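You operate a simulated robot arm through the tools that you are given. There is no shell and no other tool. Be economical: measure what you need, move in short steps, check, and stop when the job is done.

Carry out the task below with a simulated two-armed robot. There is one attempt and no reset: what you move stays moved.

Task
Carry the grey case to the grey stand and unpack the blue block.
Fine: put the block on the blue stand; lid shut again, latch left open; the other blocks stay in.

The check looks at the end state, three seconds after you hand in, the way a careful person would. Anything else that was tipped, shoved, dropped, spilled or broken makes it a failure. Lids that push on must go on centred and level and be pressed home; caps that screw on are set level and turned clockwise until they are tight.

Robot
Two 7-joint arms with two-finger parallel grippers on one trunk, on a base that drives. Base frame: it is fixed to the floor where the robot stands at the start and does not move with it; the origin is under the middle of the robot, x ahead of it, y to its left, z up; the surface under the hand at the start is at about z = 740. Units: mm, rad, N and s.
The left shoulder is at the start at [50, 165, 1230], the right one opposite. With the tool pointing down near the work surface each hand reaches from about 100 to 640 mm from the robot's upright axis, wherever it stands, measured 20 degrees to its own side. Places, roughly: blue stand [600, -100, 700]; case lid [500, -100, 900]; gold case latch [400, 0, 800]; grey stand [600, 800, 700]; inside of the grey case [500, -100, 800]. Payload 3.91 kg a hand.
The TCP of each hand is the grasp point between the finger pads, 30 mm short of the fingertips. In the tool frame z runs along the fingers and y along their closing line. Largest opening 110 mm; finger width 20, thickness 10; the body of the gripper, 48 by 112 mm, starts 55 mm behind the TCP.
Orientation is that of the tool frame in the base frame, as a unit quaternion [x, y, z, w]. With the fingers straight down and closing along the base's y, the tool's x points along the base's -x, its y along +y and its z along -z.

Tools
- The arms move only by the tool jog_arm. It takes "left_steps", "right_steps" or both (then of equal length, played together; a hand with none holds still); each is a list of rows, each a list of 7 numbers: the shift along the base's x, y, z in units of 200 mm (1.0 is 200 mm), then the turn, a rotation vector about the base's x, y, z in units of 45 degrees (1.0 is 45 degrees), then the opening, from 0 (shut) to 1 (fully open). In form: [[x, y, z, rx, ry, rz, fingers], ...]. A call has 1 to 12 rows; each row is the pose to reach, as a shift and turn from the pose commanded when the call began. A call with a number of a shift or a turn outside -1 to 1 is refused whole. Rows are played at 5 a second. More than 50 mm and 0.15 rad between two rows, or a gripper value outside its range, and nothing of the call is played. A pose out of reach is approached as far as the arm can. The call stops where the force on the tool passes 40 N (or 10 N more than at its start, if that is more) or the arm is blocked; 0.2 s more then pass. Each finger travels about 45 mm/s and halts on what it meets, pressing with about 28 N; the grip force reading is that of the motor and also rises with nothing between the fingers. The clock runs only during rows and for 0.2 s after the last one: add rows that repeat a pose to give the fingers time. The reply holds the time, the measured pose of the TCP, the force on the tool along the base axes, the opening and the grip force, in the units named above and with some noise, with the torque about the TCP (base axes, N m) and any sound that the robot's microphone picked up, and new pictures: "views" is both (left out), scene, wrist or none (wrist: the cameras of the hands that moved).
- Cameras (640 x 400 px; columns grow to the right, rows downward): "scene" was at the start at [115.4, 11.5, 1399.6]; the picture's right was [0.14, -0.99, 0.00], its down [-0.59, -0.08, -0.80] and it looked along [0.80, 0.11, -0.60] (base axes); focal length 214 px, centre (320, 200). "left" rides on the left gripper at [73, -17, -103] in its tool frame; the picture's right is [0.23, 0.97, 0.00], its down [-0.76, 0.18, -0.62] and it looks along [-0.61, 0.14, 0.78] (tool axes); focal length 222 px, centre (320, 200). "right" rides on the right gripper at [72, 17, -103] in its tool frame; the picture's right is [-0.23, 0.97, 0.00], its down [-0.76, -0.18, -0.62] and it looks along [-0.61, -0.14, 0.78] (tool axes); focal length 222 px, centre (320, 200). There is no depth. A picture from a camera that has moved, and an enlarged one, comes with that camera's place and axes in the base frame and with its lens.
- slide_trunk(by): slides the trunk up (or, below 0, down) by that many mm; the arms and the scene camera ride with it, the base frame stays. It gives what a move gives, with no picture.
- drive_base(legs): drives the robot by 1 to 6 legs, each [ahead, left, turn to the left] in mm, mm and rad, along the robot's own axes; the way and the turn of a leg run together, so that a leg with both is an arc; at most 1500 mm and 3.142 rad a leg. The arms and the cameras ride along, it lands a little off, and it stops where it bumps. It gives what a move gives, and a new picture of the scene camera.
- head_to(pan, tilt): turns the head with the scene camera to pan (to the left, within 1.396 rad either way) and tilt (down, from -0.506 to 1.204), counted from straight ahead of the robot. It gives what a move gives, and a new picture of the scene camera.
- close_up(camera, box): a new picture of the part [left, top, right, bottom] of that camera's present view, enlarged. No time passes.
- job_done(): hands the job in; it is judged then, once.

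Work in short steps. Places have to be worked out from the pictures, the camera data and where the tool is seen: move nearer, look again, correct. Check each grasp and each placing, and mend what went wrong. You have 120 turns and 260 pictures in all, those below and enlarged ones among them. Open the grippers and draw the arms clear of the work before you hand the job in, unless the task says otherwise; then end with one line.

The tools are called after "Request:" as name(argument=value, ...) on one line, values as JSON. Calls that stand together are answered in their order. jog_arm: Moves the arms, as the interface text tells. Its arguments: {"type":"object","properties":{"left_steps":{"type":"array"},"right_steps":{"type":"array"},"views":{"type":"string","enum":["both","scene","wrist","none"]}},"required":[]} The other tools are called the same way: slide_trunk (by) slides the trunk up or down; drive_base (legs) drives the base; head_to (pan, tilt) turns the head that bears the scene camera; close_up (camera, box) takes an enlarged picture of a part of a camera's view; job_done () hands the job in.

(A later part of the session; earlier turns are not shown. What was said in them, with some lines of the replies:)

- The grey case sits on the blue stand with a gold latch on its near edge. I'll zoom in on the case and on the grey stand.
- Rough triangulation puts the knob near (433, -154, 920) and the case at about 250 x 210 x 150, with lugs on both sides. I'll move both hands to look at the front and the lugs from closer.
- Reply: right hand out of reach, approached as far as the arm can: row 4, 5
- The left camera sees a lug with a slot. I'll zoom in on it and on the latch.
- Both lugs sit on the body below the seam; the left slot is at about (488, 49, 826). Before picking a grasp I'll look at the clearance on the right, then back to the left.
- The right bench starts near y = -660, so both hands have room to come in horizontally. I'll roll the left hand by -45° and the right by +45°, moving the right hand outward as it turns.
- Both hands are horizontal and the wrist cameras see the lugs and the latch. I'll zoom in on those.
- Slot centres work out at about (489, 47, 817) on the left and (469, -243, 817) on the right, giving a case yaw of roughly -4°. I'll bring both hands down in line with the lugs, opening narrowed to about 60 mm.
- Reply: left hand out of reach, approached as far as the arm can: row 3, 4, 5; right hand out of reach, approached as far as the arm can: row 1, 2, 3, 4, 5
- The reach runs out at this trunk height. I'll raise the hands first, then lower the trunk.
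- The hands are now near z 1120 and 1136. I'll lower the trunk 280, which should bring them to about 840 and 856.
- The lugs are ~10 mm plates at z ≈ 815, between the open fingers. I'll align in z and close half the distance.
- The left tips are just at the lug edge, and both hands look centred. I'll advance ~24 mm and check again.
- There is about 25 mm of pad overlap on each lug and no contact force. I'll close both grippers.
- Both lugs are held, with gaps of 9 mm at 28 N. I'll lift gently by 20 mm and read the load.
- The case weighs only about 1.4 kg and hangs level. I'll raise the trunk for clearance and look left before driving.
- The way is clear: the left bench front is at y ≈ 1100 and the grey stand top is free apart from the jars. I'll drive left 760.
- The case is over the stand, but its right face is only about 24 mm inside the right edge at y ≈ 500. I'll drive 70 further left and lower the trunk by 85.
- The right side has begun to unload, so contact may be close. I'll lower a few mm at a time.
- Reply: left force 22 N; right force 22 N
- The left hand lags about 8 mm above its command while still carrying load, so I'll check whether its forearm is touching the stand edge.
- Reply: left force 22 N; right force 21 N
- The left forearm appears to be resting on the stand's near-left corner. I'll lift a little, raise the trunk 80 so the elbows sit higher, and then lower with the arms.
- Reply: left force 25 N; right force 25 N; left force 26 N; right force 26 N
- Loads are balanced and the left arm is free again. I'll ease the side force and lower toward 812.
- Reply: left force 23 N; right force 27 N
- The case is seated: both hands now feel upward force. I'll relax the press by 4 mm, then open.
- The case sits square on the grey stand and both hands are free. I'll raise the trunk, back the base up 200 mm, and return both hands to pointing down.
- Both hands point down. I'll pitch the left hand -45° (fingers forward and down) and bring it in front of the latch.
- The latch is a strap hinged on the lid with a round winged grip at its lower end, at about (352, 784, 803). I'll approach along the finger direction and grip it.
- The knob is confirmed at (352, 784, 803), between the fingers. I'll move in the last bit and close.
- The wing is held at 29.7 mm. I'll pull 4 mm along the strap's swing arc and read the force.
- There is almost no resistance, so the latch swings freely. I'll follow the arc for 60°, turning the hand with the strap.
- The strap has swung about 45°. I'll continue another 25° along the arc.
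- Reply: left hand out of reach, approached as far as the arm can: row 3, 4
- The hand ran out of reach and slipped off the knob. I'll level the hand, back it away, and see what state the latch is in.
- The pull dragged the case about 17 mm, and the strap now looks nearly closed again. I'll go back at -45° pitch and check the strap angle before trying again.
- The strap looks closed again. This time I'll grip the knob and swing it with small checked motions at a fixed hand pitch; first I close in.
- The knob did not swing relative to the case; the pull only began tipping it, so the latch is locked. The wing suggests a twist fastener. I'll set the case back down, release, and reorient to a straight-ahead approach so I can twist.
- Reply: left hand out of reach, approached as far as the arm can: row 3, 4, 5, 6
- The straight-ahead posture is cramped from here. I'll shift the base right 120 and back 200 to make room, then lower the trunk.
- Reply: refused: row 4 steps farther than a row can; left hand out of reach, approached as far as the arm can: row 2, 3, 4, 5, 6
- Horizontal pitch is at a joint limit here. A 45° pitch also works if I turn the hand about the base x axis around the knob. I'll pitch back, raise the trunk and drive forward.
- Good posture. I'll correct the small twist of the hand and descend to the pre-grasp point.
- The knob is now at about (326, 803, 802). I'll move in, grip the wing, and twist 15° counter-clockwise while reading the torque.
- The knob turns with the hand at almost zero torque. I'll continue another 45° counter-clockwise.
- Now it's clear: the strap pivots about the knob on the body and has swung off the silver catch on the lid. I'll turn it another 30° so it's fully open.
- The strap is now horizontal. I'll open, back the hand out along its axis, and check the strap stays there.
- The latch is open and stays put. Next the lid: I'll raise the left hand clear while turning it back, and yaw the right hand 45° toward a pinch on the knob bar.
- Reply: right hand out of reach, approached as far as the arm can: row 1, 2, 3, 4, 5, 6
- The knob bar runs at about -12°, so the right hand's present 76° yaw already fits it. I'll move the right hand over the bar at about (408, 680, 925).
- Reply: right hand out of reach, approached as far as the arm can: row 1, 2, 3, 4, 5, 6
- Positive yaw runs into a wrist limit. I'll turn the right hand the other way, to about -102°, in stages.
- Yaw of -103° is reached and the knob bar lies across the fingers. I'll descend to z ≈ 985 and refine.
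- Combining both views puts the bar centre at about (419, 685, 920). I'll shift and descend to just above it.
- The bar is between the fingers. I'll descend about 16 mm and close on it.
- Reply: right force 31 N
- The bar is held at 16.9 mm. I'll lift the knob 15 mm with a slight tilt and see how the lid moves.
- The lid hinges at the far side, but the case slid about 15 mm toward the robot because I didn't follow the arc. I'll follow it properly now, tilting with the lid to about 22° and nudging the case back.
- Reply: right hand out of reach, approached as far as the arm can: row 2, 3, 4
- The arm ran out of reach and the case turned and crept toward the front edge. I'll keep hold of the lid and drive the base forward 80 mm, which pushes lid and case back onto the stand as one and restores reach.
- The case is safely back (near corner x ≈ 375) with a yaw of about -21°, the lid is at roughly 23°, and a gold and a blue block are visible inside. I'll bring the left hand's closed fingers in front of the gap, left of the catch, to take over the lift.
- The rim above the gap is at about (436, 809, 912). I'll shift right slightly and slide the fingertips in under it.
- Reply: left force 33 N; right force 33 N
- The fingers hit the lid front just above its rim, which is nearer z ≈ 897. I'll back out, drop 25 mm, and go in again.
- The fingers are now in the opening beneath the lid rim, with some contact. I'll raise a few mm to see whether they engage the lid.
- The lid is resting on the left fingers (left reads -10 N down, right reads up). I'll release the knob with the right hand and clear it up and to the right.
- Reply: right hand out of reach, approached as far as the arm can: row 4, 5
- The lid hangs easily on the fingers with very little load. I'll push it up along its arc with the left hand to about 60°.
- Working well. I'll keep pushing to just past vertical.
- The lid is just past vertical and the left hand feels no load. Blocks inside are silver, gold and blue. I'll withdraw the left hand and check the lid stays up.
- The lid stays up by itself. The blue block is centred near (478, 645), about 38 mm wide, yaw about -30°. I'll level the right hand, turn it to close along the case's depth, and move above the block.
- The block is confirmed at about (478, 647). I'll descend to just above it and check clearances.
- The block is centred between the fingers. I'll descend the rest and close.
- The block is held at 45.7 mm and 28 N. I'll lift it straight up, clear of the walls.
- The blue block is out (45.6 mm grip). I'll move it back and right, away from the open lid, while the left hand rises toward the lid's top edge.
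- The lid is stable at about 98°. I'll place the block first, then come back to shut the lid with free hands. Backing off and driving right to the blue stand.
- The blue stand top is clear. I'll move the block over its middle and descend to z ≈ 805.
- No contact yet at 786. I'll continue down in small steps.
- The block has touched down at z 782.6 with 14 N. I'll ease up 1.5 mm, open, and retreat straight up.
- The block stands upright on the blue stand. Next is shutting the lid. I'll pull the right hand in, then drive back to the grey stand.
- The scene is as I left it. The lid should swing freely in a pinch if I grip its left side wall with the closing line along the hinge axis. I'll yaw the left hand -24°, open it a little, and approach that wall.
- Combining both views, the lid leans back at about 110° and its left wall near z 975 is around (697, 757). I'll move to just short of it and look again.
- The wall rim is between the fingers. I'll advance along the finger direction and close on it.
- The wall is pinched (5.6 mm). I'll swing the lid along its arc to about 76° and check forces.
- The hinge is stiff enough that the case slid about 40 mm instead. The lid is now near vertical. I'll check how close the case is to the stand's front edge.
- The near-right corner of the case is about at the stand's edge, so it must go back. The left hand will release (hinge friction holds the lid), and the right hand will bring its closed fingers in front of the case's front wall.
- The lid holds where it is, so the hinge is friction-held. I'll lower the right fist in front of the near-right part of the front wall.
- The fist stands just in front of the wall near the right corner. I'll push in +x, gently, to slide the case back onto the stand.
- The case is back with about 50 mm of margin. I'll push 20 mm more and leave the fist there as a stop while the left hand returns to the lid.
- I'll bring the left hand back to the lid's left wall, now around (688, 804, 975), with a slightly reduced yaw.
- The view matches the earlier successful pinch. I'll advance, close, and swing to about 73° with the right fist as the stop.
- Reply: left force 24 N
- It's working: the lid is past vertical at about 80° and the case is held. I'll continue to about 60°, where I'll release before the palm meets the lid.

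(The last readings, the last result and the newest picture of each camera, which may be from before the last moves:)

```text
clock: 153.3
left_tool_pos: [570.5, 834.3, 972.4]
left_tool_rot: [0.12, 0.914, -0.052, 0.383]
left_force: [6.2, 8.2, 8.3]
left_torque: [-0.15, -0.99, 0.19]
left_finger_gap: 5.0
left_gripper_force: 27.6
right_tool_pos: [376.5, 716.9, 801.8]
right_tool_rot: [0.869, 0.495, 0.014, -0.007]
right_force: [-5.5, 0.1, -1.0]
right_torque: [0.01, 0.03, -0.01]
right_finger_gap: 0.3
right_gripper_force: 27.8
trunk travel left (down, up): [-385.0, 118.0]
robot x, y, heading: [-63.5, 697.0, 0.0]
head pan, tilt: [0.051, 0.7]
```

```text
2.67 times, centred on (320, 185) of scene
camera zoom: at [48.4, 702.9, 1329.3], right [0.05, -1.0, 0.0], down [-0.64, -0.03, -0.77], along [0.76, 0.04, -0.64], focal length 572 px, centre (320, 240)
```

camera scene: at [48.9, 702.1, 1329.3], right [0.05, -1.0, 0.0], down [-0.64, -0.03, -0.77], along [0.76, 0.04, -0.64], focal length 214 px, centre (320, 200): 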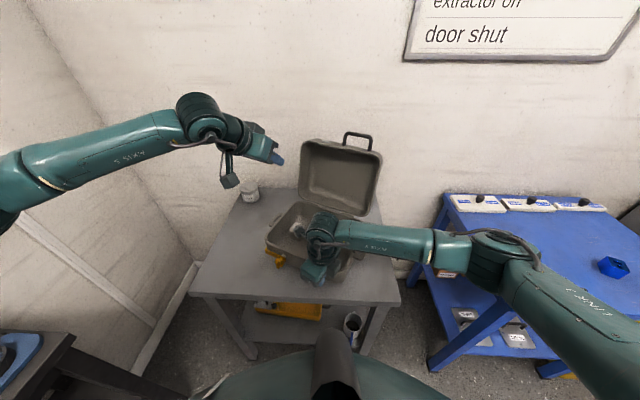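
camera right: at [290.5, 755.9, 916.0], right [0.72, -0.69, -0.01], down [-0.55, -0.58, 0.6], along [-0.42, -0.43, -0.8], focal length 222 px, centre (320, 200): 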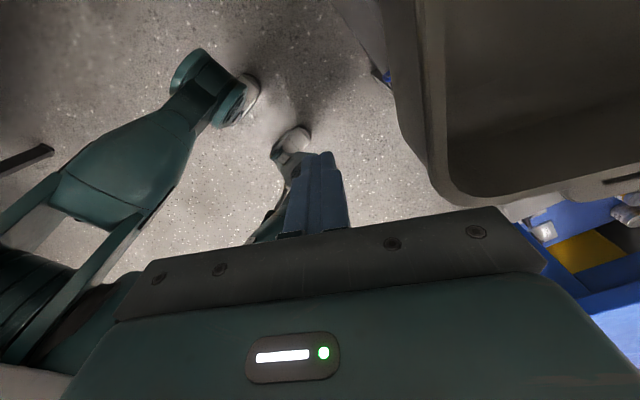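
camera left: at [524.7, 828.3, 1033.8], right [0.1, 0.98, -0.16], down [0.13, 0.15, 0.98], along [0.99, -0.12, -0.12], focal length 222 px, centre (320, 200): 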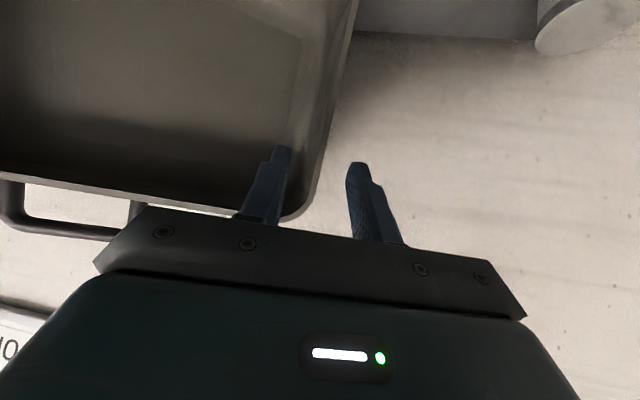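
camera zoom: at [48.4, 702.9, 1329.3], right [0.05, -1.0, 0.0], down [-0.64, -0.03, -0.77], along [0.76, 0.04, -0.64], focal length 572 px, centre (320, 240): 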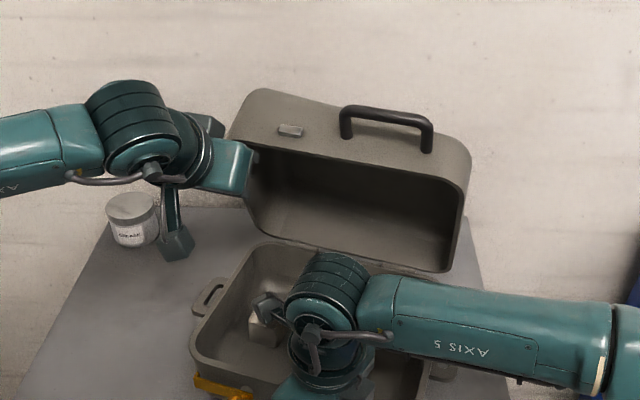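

The lid is at about 60°. I'll open the fingers and withdraw straight back toward the robot, then raise.

Request:
jog_arm(left_steps=[[0, 0, 0, 0, 0, 0, 0.15], [0, 0, 0, 0, 0, 0, 0.3], [-0.15, 0.04, 0, 0, 0, 0, 0.3], [-0.35, 0.1, 0.02, 0, 0, 0, 0.3], [-0.5, 0.15, 0.15, 0, 0, 0, 0.1], [-0.55, 0.15, 0.35, 0, 0, 0, 0], [-0.55, 0.12, 0.55, 0, 0, 0, 0]], views="scene")

Request:
close_up(camera="scene", box=[210, 110, 430, 260])

```text
clock: 154.9
left_tool_pos: [461.0, 857.4, 1082.1]
left_tool_rot: [0.12, 0.914, -0.051, 0.383]
left_force: [0.0, -0.8, -0.6]
left_torque: [0.01, -0.04, 0.03]
left_finger_gap: 0.2
left_gripper_force: 28.3
right_tool_pos: [376.0, 715.5, 801.4]
right_tool_rot: [0.87, 0.494, 0.013, -0.007]
right_force: [-0.5, 0.2, -0.3]
right_torque: [0.01, 0.01, -0.03]
right_finger_gap: 0.0
right_gripper_force: 27.7
trunk travel left (down, up): [-385.0, 118.0]
robot x, y, heading: [-63.6, 696.6, 0.003]
head pan, tilt: [0.051, 0.7]
camera scene: at [49.1, 701.9, 1329.2], right [0.05, -1.0, 0.0], down [-0.64, -0.03, -0.77], along [0.76, 0.04, -0.64], focal length 214 px, centre (320, 200)
```

scene: 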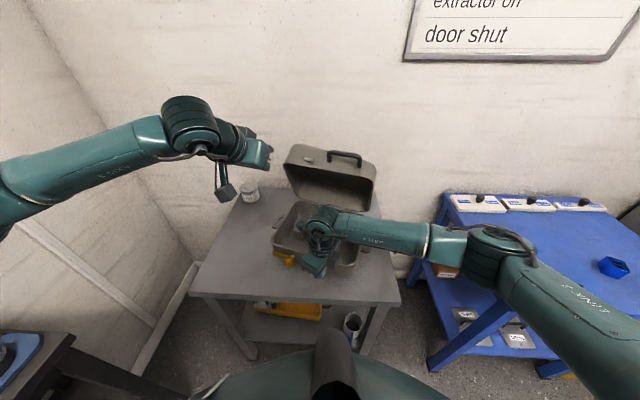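

```text
2.67 times, centred on (320, 185) of scene
camera zoom: at [49.1, 701.9, 1329.2], right [0.05, -1.0, 0.0], down [-0.64, -0.03, -0.77], along [0.76, 0.04, -0.64], focal length 572 px, centre (320, 240)
```

zoom: 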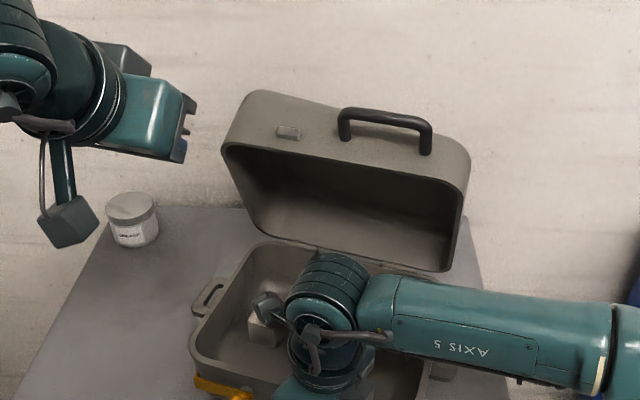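

The lid stays at about 60°. I'll lay the left fist over the lid's upper front edge, left of the handle, so the underside of the fingers can push it down and forward.

Request:
jog_arm(left_steps=[[0.1, -0.05, 0.1, 0, 0, 0, 0], [0.3, -0.12, 0.15, 0, 0, 0, 0], [0.5, -0.22, 0.15, 0, 0, 0, 0], [0.68, -0.32, 0.15, 0, 0, 0, 0], [0.8, -0.395, 0.13, 0, 0, 0, 0]], views="none")

Request:
close_up(camera="scene", box=[210, 80, 430, 230])

Request:
close_up(camera="left", box=[100, 0, 540, 250])

```text
clock: 156.1
left_tool_pos: [622.4, 777.9, 1107.0]
left_tool_rot: [0.121, 0.915, -0.051, 0.383]
left_force: [-0.5, 0.2, 0.0]
left_torque: [0.05, 0.01, -0.06]
left_finger_gap: 0.0
left_gripper_force: 28.0
right_tool_pos: [377.3, 716.3, 800.8]
right_tool_rot: [0.87, 0.493, 0.012, -0.008]
right_force: [0.3, -0.2, -0.1]
right_torque: [-0.01, -0.02, -0.02]
right_finger_gap: 0.1
right_gripper_force: 28.6
trunk travel left (down, up): [-385.0, 118.0]
robot x, y, heading: [-62.9, 698.3, 0.001]
head pan, tilt: [0.051, 0.7]
```

```text
2.67 times, centred on (320, 155) of scene
camera zoom: at [49.3, 701.8, 1329.2], right [0.05, -1.0, 0.0], down [-0.64, -0.03, -0.76], along [0.76, 0.04, -0.64], focal length 572 px, centre (320, 320)
```

zoom: 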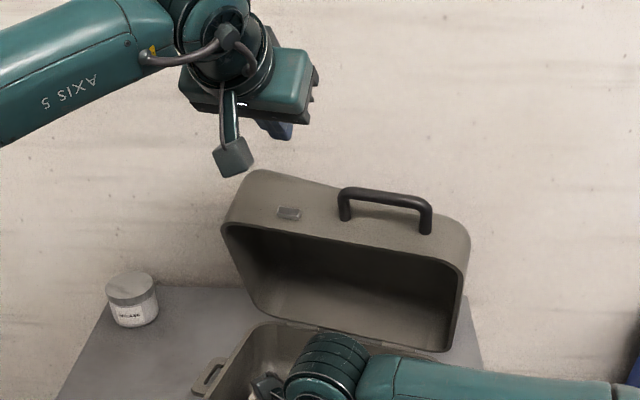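

```text
1.45 times, centred on (320, 125) of left
camera zoom: at [496.5, 793.2, 1127.8], right [0.1, 0.98, -0.16], down [0.13, 0.15, 0.98], along [0.99, -0.12, -0.12], focal length 323 px, centre (320, 309)
```

zoom: 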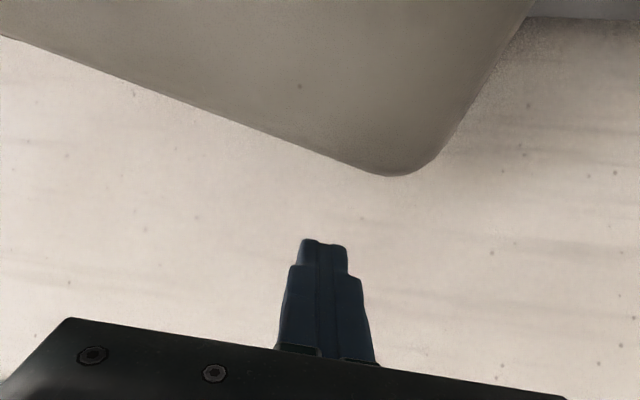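

The lid edge is right under the fist at about z 1044. I'll lower onto it and push along the closing arc to about 40°.

Request:
jog_arm(left_steps=[[0, 0, -0.12, 0, 0, 0, 0], [0, 0, -0.23, 0, 0, 0, 0], [0, 0, -0.28, 0, 0, 0, 0], [-0.08, 0.02, -0.31, 0, 0, 0, 0], [-0.17, 0.045, -0.34, 0, 0, 0, 0], [-0.25, 0.065, -0.38, 0, 0, 0, 0], [-0.325, 0.085, -0.43, 0, 0, 0, 0]], views="none")

Request:
close_up(camera="scene", box=[210, 80, 430, 230])

```text
clock: 157.3
left_tool_pos: [600.5, 782.7, 1058.9]
left_tool_rot: [0.121, 0.908, -0.056, 0.397]
left_force: [-3.1, 2.1, 19.9]
left_torque: [0.18, 0.17, 0.06]
left_finger_gap: 0.0
left_gripper_force: 27.7
right_tool_pos: [376.2, 716.7, 802.9]
right_tool_rot: [0.869, 0.494, 0.014, -0.007]
right_force: [0.4, -0.1, 0.2]
right_torque: [0.02, 0.03, -0.03]
right_finger_gap: 0.0
right_gripper_force: 27.9
trunk travel left (down, up): [-385.0, 118.0]
robot x, y, heading: [-63.9, 696.3, -0.007]
head pan, tilt: [0.051, 0.7]
stopped in row 5 (left hand): the force on the tool passed its limit at 41 N (the readings are from after the stop); the commanded pose is now the measured one
```

```text
2.67 times, centred on (320, 155) of scene
camera zoom: at [47.9, 701.9, 1329.1], right [0.05, -1.0, 0.0], down [-0.64, -0.03, -0.77], along [0.76, 0.04, -0.64], focal length 572 px, centre (320, 320)
```

zoom: 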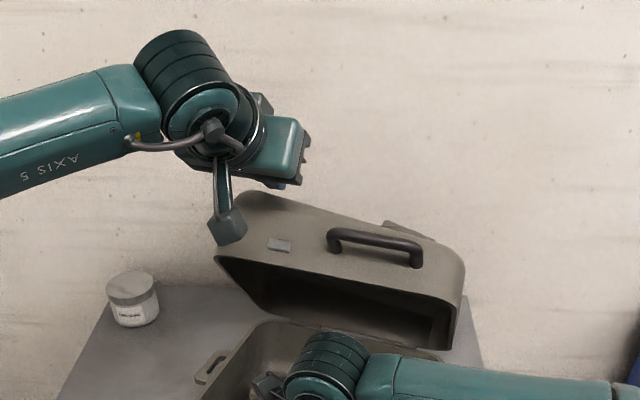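

The lid has come down to about 45°. I'll continue with more backward motion to around 20–25°.

Request:
jog_arm(left_steps=[[-0.08, 0.02, -0.03, 0, 0, 0, 0], [-0.15, 0.04, -0.07, 0, 0, 0, 0], [-0.22, 0.06, -0.12, 0, 0, 0, 0], [-0.28, 0.075, -0.18, 0, 0, 0, 0], [-0.34, 0.09, -0.25, 0, 0, 0, 0]], views="none")

Request:
close_up(camera="scene", box=[210, 110, 430, 260])

```text
clock: 158.2
left_tool_pos: [556.9, 797.8, 1039.5]
left_tool_rot: [0.119, 0.905, -0.056, 0.405]
left_force: [-4.5, 4.2, 14.9]
left_torque: [-0.11, -0.17, -0.21]
left_finger_gap: 0.0
left_gripper_force: 28.0
right_tool_pos: [376.2, 718.3, 802.5]
right_tool_rot: [0.869, 0.495, 0.014, -0.007]
right_force: [-0.6, 0.2, 0.0]
right_torque: [0.03, 0.03, 0.06]
right_finger_gap: 0.2
right_gripper_force: 28.0
trunk travel left (down, up): [-385.0, 118.0]
robot x, y, heading: [-62.7, 699.9, 0.005]
head pan, tilt: [0.051, 0.7]
stopped in row 4 (left hand): the force on the tool passed its limit at 43 N (the readings are from after the stop); the commanded pose is now the measured one
```

```text
2.67 times, centred on (320, 185) of scene
camera zoom: at [47.7, 702.4, 1328.9], right [0.05, -1.0, 0.0], down [-0.64, -0.03, -0.77], along [0.76, 0.04, -0.64], focal length 572 px, centre (320, 240)
```

zoom: 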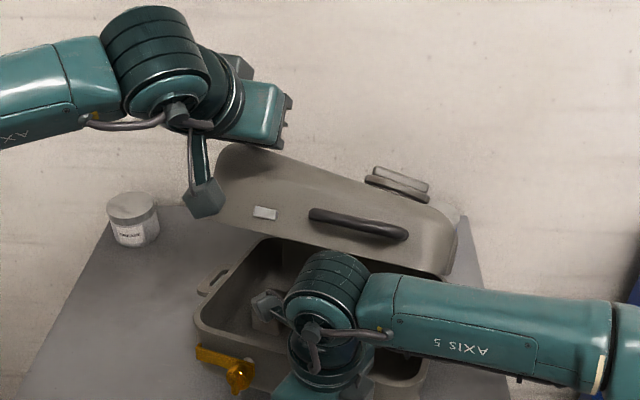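

It keeps closing (about 35°), but the stiff hinge trips the force limit at this speed. I'll go on with slower, smaller steps.

Request:
jog_arm(left_steps=[[-0.03, 0.008, -0.03, 0, 0, 0, 0], [-0.06, 0.016, -0.06, 0, 0, 0, 0], [-0.09, 0.024, -0.095, 0, 0, 0, 0], [-0.12, 0.032, -0.13, 0, 0, 0, 0], [-0.145, 0.04, -0.165, 0, 0, 0, 0], [-0.17, 0.045, -0.2, 0, 0, 0, 0], [-0.195, 0.05, -0.235, 0, 0, 0, 0], [-0.22, 0.055, -0.27, 0, 0, 0, 0], [-0.245, 0.06, -0.305, 0, 0, 0, 0], [-0.265, 0.065, -0.34, 0, 0, 0, 0]], views="none")

Request:
close_up(camera="scene", box=[210, 110, 430, 260])

```text
clock: 159.8
left_tool_pos: [523.4, 807.2, 1002.0]
left_tool_rot: [0.117, 0.901, -0.057, 0.414]
left_force: [1.4, -3.1, 3.4]
left_torque: [-0.12, -0.11, -0.06]
left_finger_gap: 0.0
left_gripper_force: 28.1
right_tool_pos: [371.7, 715.4, 797.0]
right_tool_rot: [0.868, 0.496, 0.007, -0.006]
right_force: [0.0, -0.2, 1.2]
right_torque: [0.01, 0.03, -0.02]
right_finger_gap: 0.0
right_gripper_force: 28.0
trunk travel left (down, up): [-385.0, 118.0]
robot x, y, heading: [-63.4, 700.4, 0.002]
head pan, tilt: [0.051, 0.7]
stopped in row 8 (left hand): the force on the tool passed its limit at 43 N (the readings are from after the stop); the commanded pose is now the measured one
```

```text
2.67 times, centred on (320, 185) of scene
camera zoom: at [48.3, 701.7, 1329.2], right [0.05, -1.0, 0.0], down [-0.64, -0.03, -0.77], along [0.76, 0.04, -0.64], focal length 572 px, centre (320, 240)
```

zoom: 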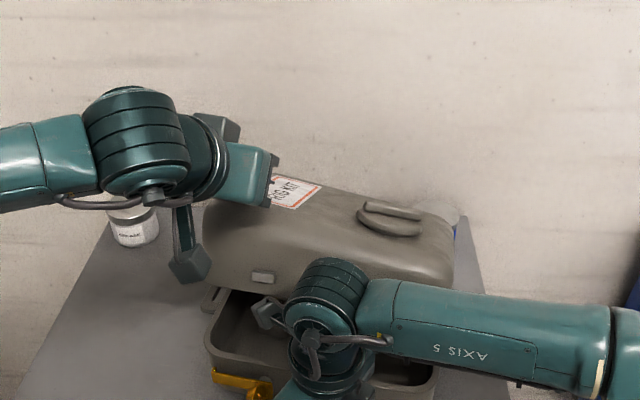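

The lid is now low enough to touch the right wrist. I'll withdraw the right hand toward the robot, then off to the right.

Request:
jog_arm(right_steps=[[-0.1, 0, 0, 0, 0, 0, 0], [-0.3, 0, 0, 0, 0, 0, 0], [-0.5, 0, 0, 0, 0, 0, 0], [-0.65, -0.1, 0.05, 0, 0, 0, 0], [-0.7, -0.3, 0.15, 0, 0, 0, 0], [-0.7, -0.5, 0.3, 0, 0, 0, 0], [-0.7, -0.7, 0.45, 0, 0, 0, 0], [-0.7, -0.9, 0.6, 0, 0, 0, 0]], views="scene")

Request:
close_up(camera="scene", box=[210, 130, 430, 280])

```text
clock: 161.6
left_tool_pos: [523.2, 807.3, 1000.7]
left_tool_rot: [0.116, 0.901, -0.055, 0.414]
left_force: [0.2, 0.5, 0.8]
left_torque: [0.0, -0.01, 0.01]
left_finger_gap: 0.0
left_gripper_force: 28.1
right_tool_pos: [232.7, 536.0, 917.5]
right_tool_rot: [0.868, 0.496, 0.007, -0.006]
right_force: [0.0, -1.0, 0.5]
right_torque: [0.0, -0.03, 0.0]
right_finger_gap: 0.0
right_gripper_force: 28.8
trunk travel left (down, up): [-385.0, 118.0]
robot x, y, heading: [-66.1, 696.3, 0.004]
head pan, tilt: [0.051, 0.7]
camera scene: at [48.6, 702.1, 1329.3], right [0.05, -1.0, 0.0], down [-0.64, -0.03, -0.77], along [0.76, 0.04, -0.64], focal length 214 px, centre (320, 200)
```

scene: 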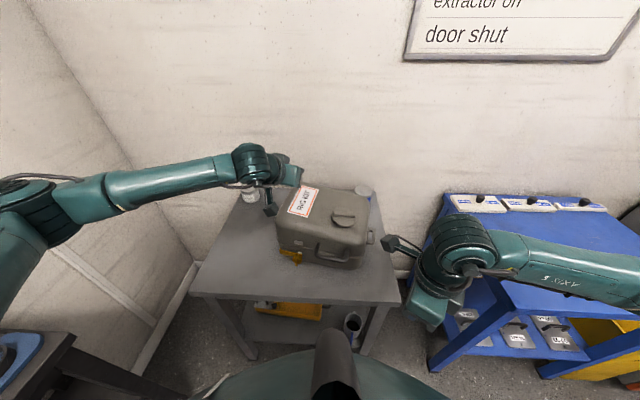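

```text
2.67 times, centred on (320, 205) of scene
camera zoom: at [48.6, 702.1, 1329.3], right [0.05, -1.0, 0.0], down [-0.64, -0.03, -0.77], along [0.76, 0.04, -0.64], focal length 572 px, centre (320, 187)
```

zoom: 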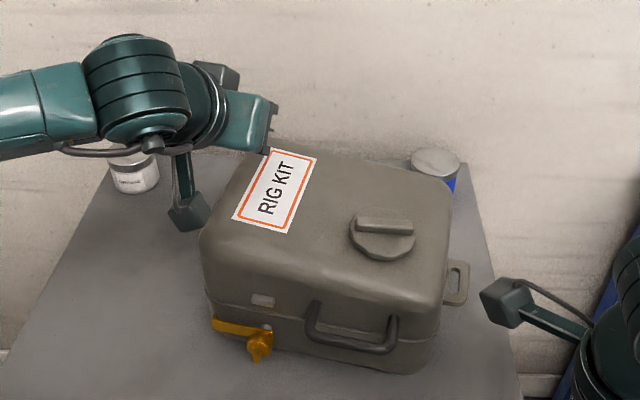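

When the right hand withdrew, the lid settled shut. I'll look at the seam closely and raise the left hand.

Request:
jog_arm(left_steps=[[-0.05, 0.05, 0.15, 0, 0, 0, 0], [-0.2, 0.1, 0.25, 0, 0, 0, 0], [-0.4, 0.15, 0.3, 0, 0, 0, 0], [-0.6, 0.2, 0.3, 0, 0, 0, 0]], views="wrist")

Request:
close_up(camera="scene", box=[265, 205, 385, 285])

Request:
close_up(camera="right", box=[200, 0, 640, 250])

```text
clock: 162.6
left_tool_pos: [402.8, 848.6, 1062.2]
left_tool_rot: [0.117, 0.901, -0.056, 0.413]
left_force: [-0.5, -0.2, 0.9]
left_torque: [0.01, 0.04, -0.01]
left_finger_gap: 0.0
left_gripper_force: 27.9
right_tool_pos: [233.4, 536.7, 917.2]
right_tool_rot: [0.868, 0.496, 0.008, -0.006]
right_force: [-0.2, 0.2, 1.0]
right_torque: [-0.02, -0.02, 0.01]
right_finger_gap: 0.0
right_gripper_force: 28.3
trunk travel left (down, up): [-385.0, 118.0]
robot x, y, heading: [-64.7, 697.9, 0.005]
head pan, tilt: [0.051, 0.7]
camera left: at [276.0, 864.3, 1073.7], right [0.11, 0.98, -0.18], down [0.07, 0.17, 0.98], along [0.99, -0.12, -0.05], focal length 222 px, centre (320, 200)
```

left: 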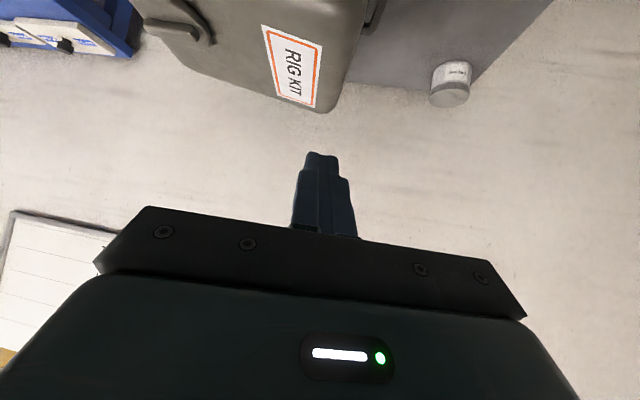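

```text
5.00 times, centred on (325, 245) of scene
camera zoom: at [48.6, 702.7, 1329.3], right [0.05, -1.0, 0.0], down [-0.64, -0.03, -0.77], along [0.76, 0.04, -0.64], focal length 1072 px, centre (295, -25)
```

zoom: 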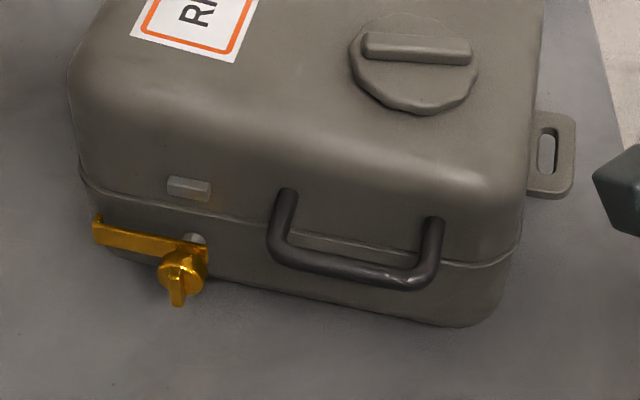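

```text
1.45 times, centred on (420, 125) of right
camera zoom: at [282.7, 588.9, 1022.7], right [0.72, -0.69, -0.01], down [-0.54, -0.58, 0.61], along [-0.43, -0.44, -0.79], focal length 323 px, centre (174, 309)
```

zoom: 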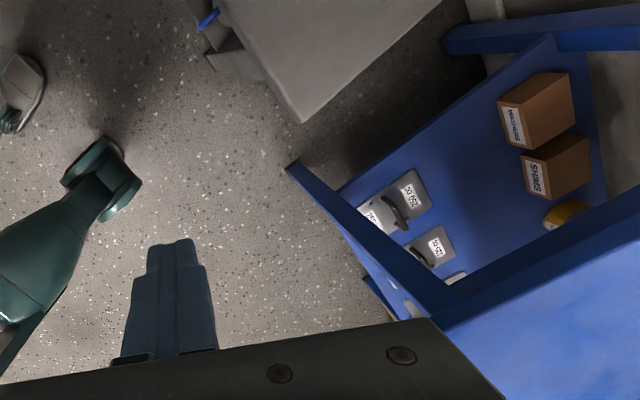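

The seam is closed evenly all round and the latch strap is open. I'll give the lid front a light press to be sure it's home, then lift away.

Request:
jog_arm(left_steps=[[0.05, -0.15, -0.15, 0, 0, 0, 0], [0.08, -0.3, -0.3, 0, 0, 0, 0], [0.08, -0.37, -0.48, 0, 0, 0, 0], [0.08, -0.37, -0.6, 0, 0, 0, 0], [0.08, -0.37, -0.64, 0, 0, 0, 0], [0.08, -0.37, -0.665, 0, 0, 0, 0], [0.08, -0.37, -0.69, 0, 0, 0, 0], [0.08, -0.37, -0.71, 0, 0, 0, 0]], views="none")

```text
clock: 164.0
left_tool_pos: [421.4, 773.5, 939.5]
left_tool_rot: [0.116, 0.896, -0.059, 0.425]
left_force: [-8.3, 1.1, 13.9]
left_torque: [0.04, -0.04, 0.0]
left_finger_gap: 0.0
left_gripper_force: 28.3
right_tool_pos: [232.5, 536.4, 917.1]
right_tool_rot: [0.868, 0.496, 0.008, -0.006]
right_force: [-0.2, 0.2, 1.0]
right_torque: [0.01, 0.0, -0.02]
right_finger_gap: 0.0
right_gripper_force: 28.3
trunk travel left (down, up): [-385.0, 118.0]
robot x, y, heading: [-62.2, 696.8, 0.001]
head pan, tilt: [0.051, 0.7]
stopped in row 7 (left hand): the force on the tool passed its limit at 43 N (the readings are from after the stop); the commanded pose is now the measured one
```

The lid took over 40 N without moving, so it is home. I'll raise the left hand, open both grippers, back the robot off, and check both stands.

Request:
jog_arm(left_steps=[[-0.03, 0, 0.1, 0, 0, 0, 0.1], [-0.1, 0.05, 0.3, 0, 0, 0, 0.3], [-0.3, 0.15, 0.5, 0, 0, 0, 0.5], [-0.5, 0.25, 0.6, 0, 0, 0, 0.5]], right_steps=[[0, 0, 0, 0, 0, 0, 0.1], [0, 0, 0.1, 0, 0, 0, 0.3], [0, 0, 0.2, 0, 0, 0, 0.5], [0, 0, 0.3, 0, 0, 0, 0.5]], views="none")

Request:
drive_base(legs=[[-250, 0, 0]])

Request:
head_to(pan=-0.3, tilt=0.6)

```text
refused: row 3 steps farther than a row can; nothing moved
```

```text
clock: 165.8
left_tool_pos: [173.3, 774.3, 936.5]
left_tool_rot: [0.116, 0.897, -0.057, 0.423]
left_force: [-1.0, -0.5, -0.3]
left_torque: [0.02, 0.01, 0.02]
left_finger_gap: 0.0
left_gripper_force: 27.8
right_tool_pos: [-16.7, 536.8, 918.0]
right_tool_rot: [0.868, 0.497, 0.007, -0.006]
right_force: [0.7, 1.5, 0.2]
right_torque: [0.0, 0.0, -0.01]
right_finger_gap: 0.0
right_gripper_force: 27.8
trunk travel left (down, up): [-385.0, 118.0]
robot x, y, heading: [-316.1, 696.2, 0.003]
head pan, tilt: [0.051, 0.7]
camera scene: at [-200.8, 702.0, 1329.3], right [0.05, -1.0, 0.0], down [-0.64, -0.03, -0.77], along [0.76, 0.04, -0.64], focal length 214 px, centre (320, 200)
```

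scene: 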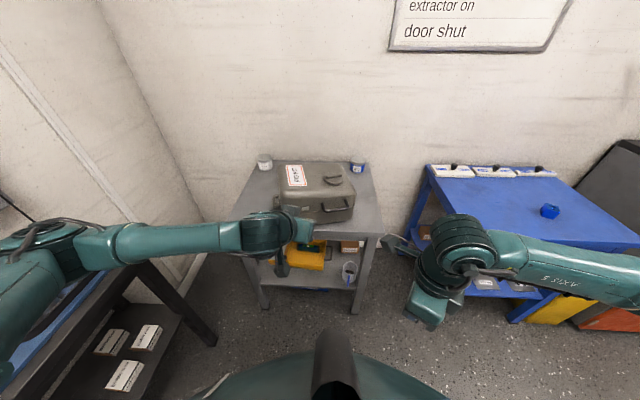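

```text
clock: 166.7
left_tool_pos: [172.2, 773.2, 936.4]
left_tool_rot: [0.115, 0.897, -0.058, 0.422]
left_force: [0.9, 0.0, -0.9]
left_torque: [0.03, 0.01, -0.02]
left_finger_gap: 0.0
left_gripper_force: 27.8
right_tool_pos: [-15.9, 537.0, 917.4]
right_tool_rot: [0.868, 0.496, 0.008, -0.007]
right_force: [0.3, 0.7, 0.9]
right_torque: [0.03, -0.02, 0.01]
right_finger_gap: 0.0
right_gripper_force: 28.2
trunk travel left (down, up): [-385.0, 118.0]
robot x, y, heading: [-314.8, 698.9, 0.003]
head pan, tilt: [-0.3, 0.6]
camera scene: at [-200.6, 671.7, 1337.9], right [-0.29, -0.96, 0.0], down [-0.54, 0.17, -0.82], along [0.79, -0.24, -0.57], focal length 214 px, centre (320, 200)
```

scene: 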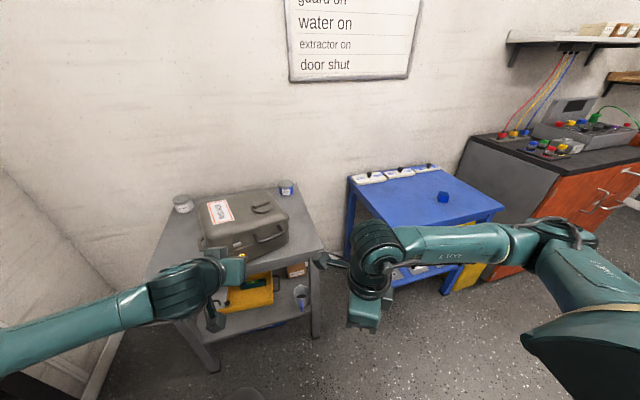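

The raise was refused, so the left hand was still lightly on the lid when I backed off. I'll open the grippers now and check the case carefully.

Request:
jog_arm(left_steps=[[-0.05, 0, 0.1, 0, 0, 0, 0.2], [-0.1, 0.05, 0.25, 0, 0, 0, 0.5], [-0.15, 0.1, 0.4, 0, 0, 0, 0.5]], right_steps=[[0, 0, 0, 0, 0, 0, 0.2], [0, 0, 0.1, 0, 0, 0, 0.5], [0, 0, 0.2, 0, 0, 0, 0.5]], views="none")

Request:
head_to(pan=0.0, tilt=0.6)

Request:
close_up(camera="scene", box=[230, 140, 400, 250])

```text
clock: 167.5
left_tool_pos: [141.1, 793.9, 1015.2]
left_tool_rot: [0.117, 0.897, -0.059, 0.422]
left_force: [-0.2, 0.5, 0.4]
left_torque: [0.01, -0.01, 0.0]
left_finger_gap: 55.1
left_gripper_force: 0.0
right_tool_pos: [-16.7, 536.9, 958.8]
right_tool_rot: [0.868, 0.496, 0.007, -0.007]
right_force: [0.0, 0.6, 0.2]
right_torque: [0.01, 0.01, 0.01]
right_finger_gap: 55.0
right_gripper_force: 0.1
trunk travel left (down, up): [-385.0, 118.0]
robot x, y, heading: [-314.8, 693.7, 0.008]
head pan, tilt: [-0.3, 0.6]
```

```text
clock: 168.3
left_tool_pos: [141.8, 794.1, 1015.6]
left_tool_rot: [0.115, 0.898, -0.057, 0.422]
left_force: [0.6, -0.3, -0.5]
left_torque: [-0.01, -0.01, 0.0]
left_finger_gap: 54.9
left_gripper_force: 0.0
right_tool_pos: [-15.2, 534.5, 957.9]
right_tool_rot: [0.868, 0.497, 0.007, -0.006]
right_force: [-0.1, 0.3, 0.1]
right_torque: [-0.02, -0.02, 0.01]
right_finger_gap: 54.9
right_gripper_force: 0.1
trunk travel left (down, up): [-385.0, 118.0]
robot x, y, heading: [-315.2, 696.8, 0.003]
head pan, tilt: [0.0, 0.6]
camera scene: at [-196.7, 697.7, 1337.9], right [0.0, -1.0, 0.0], down [-0.56, 0.0, -0.83], along [0.83, 0.0, -0.56], focal length 214 px, centre (320, 200)
```

scene: 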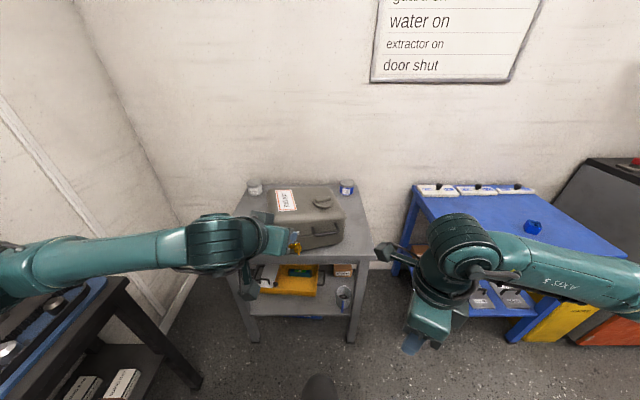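

```text
3.64 times, centred on (315, 195) of scene
camera zoom: at [-196.7, 697.7, 1337.9], right [0.0, -1.0, 0.0], down [-0.56, 0.0, -0.83], along [0.83, 0.0, -0.56], focal length 780 px, centre (338, 218)
```

zoom: 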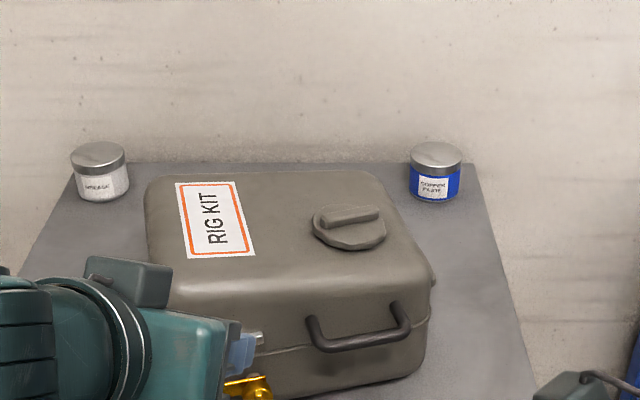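

The left hand hides the latch. I'll move it up and aside, then look again.

Request:
jog_arm(left_steps=[[-0.05, 0.12, 0.15, 0, 0, 0, 0.5], [-0.1, 0.25, 0.3, 0, 0, 0, 0.5], [-0.15, 0.4, 0.45, 0, 0, 0, 0.5], [-0.2, 0.55, 0.55, 0, 0, 0, 0.5]], views="none")

Request:
close_up(camera="scene", box=[225, 160, 385, 270])

Request:
close_up(camera="scene", box=[390, 170, 640, 330])

```text
clock: 169.3
left_tool_pos: [103.0, 903.5, 1125.9]
left_tool_rot: [0.116, 0.897, -0.059, 0.423]
left_force: [-0.6, -0.2, 0.2]
left_torque: [0.04, 0.0, -0.01]
left_finger_gap: 54.8
left_gripper_force: 0.0
right_tool_pos: [-16.4, 537.0, 958.0]
right_tool_rot: [0.868, 0.497, 0.007, -0.006]
right_force: [0.2, 0.3, 0.3]
right_torque: [-0.03, 0.01, 0.0]
right_finger_gap: 55.0
right_gripper_force: 0.2
trunk travel left (down, up): [-385.0, 118.0]
robot x, y, heading: [-315.3, 698.8, 0.001]
head pan, tilt: [0.0, 0.6]
```

```text
3.64 times, centred on (305, 215) of scene
camera zoom: at [-197.1, 698.1, 1337.9], right [0.0, -1.0, 0.0], down [-0.56, 0.0, -0.83], along [0.83, 0.0, -0.56], focal length 780 px, centre (374, 146)
```

zoom: 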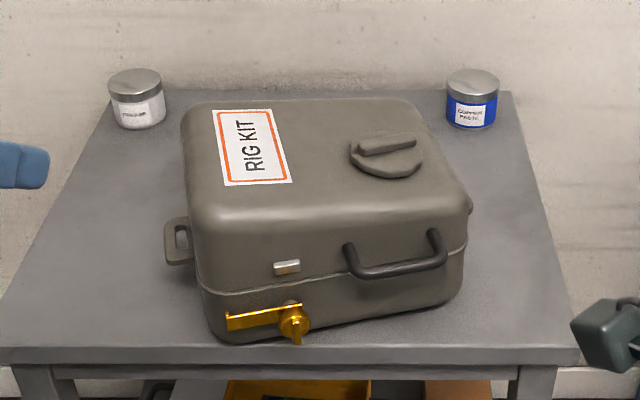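

```text
2.50 times, centred on (515, 250) of scene
camera zoom: at [-197.1, 698.1, 1337.9], right [0.0, -1.0, 0.0], down [-0.56, 0.0, -0.83], along [0.83, 0.0, -0.56], focal length 536 px, centre (-168, 75)
```

zoom: 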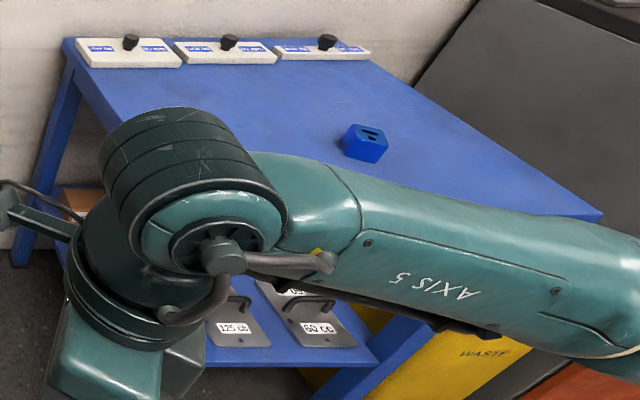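

The case stands on the grey stand with its lid shut, the latch strap swung open and the silver and gold blocks inside. The blue block is upright on the blue stand, the jars are untouched, and both grippers are open and clear, so I'm handing in.

Request:
job_done()

```text
The job is handed in.
```

The blue block is on the blue stand. The case is on the grey stand, about 10 mm from its front edge, with the lid shut, the latch open and the other two blocks inside.
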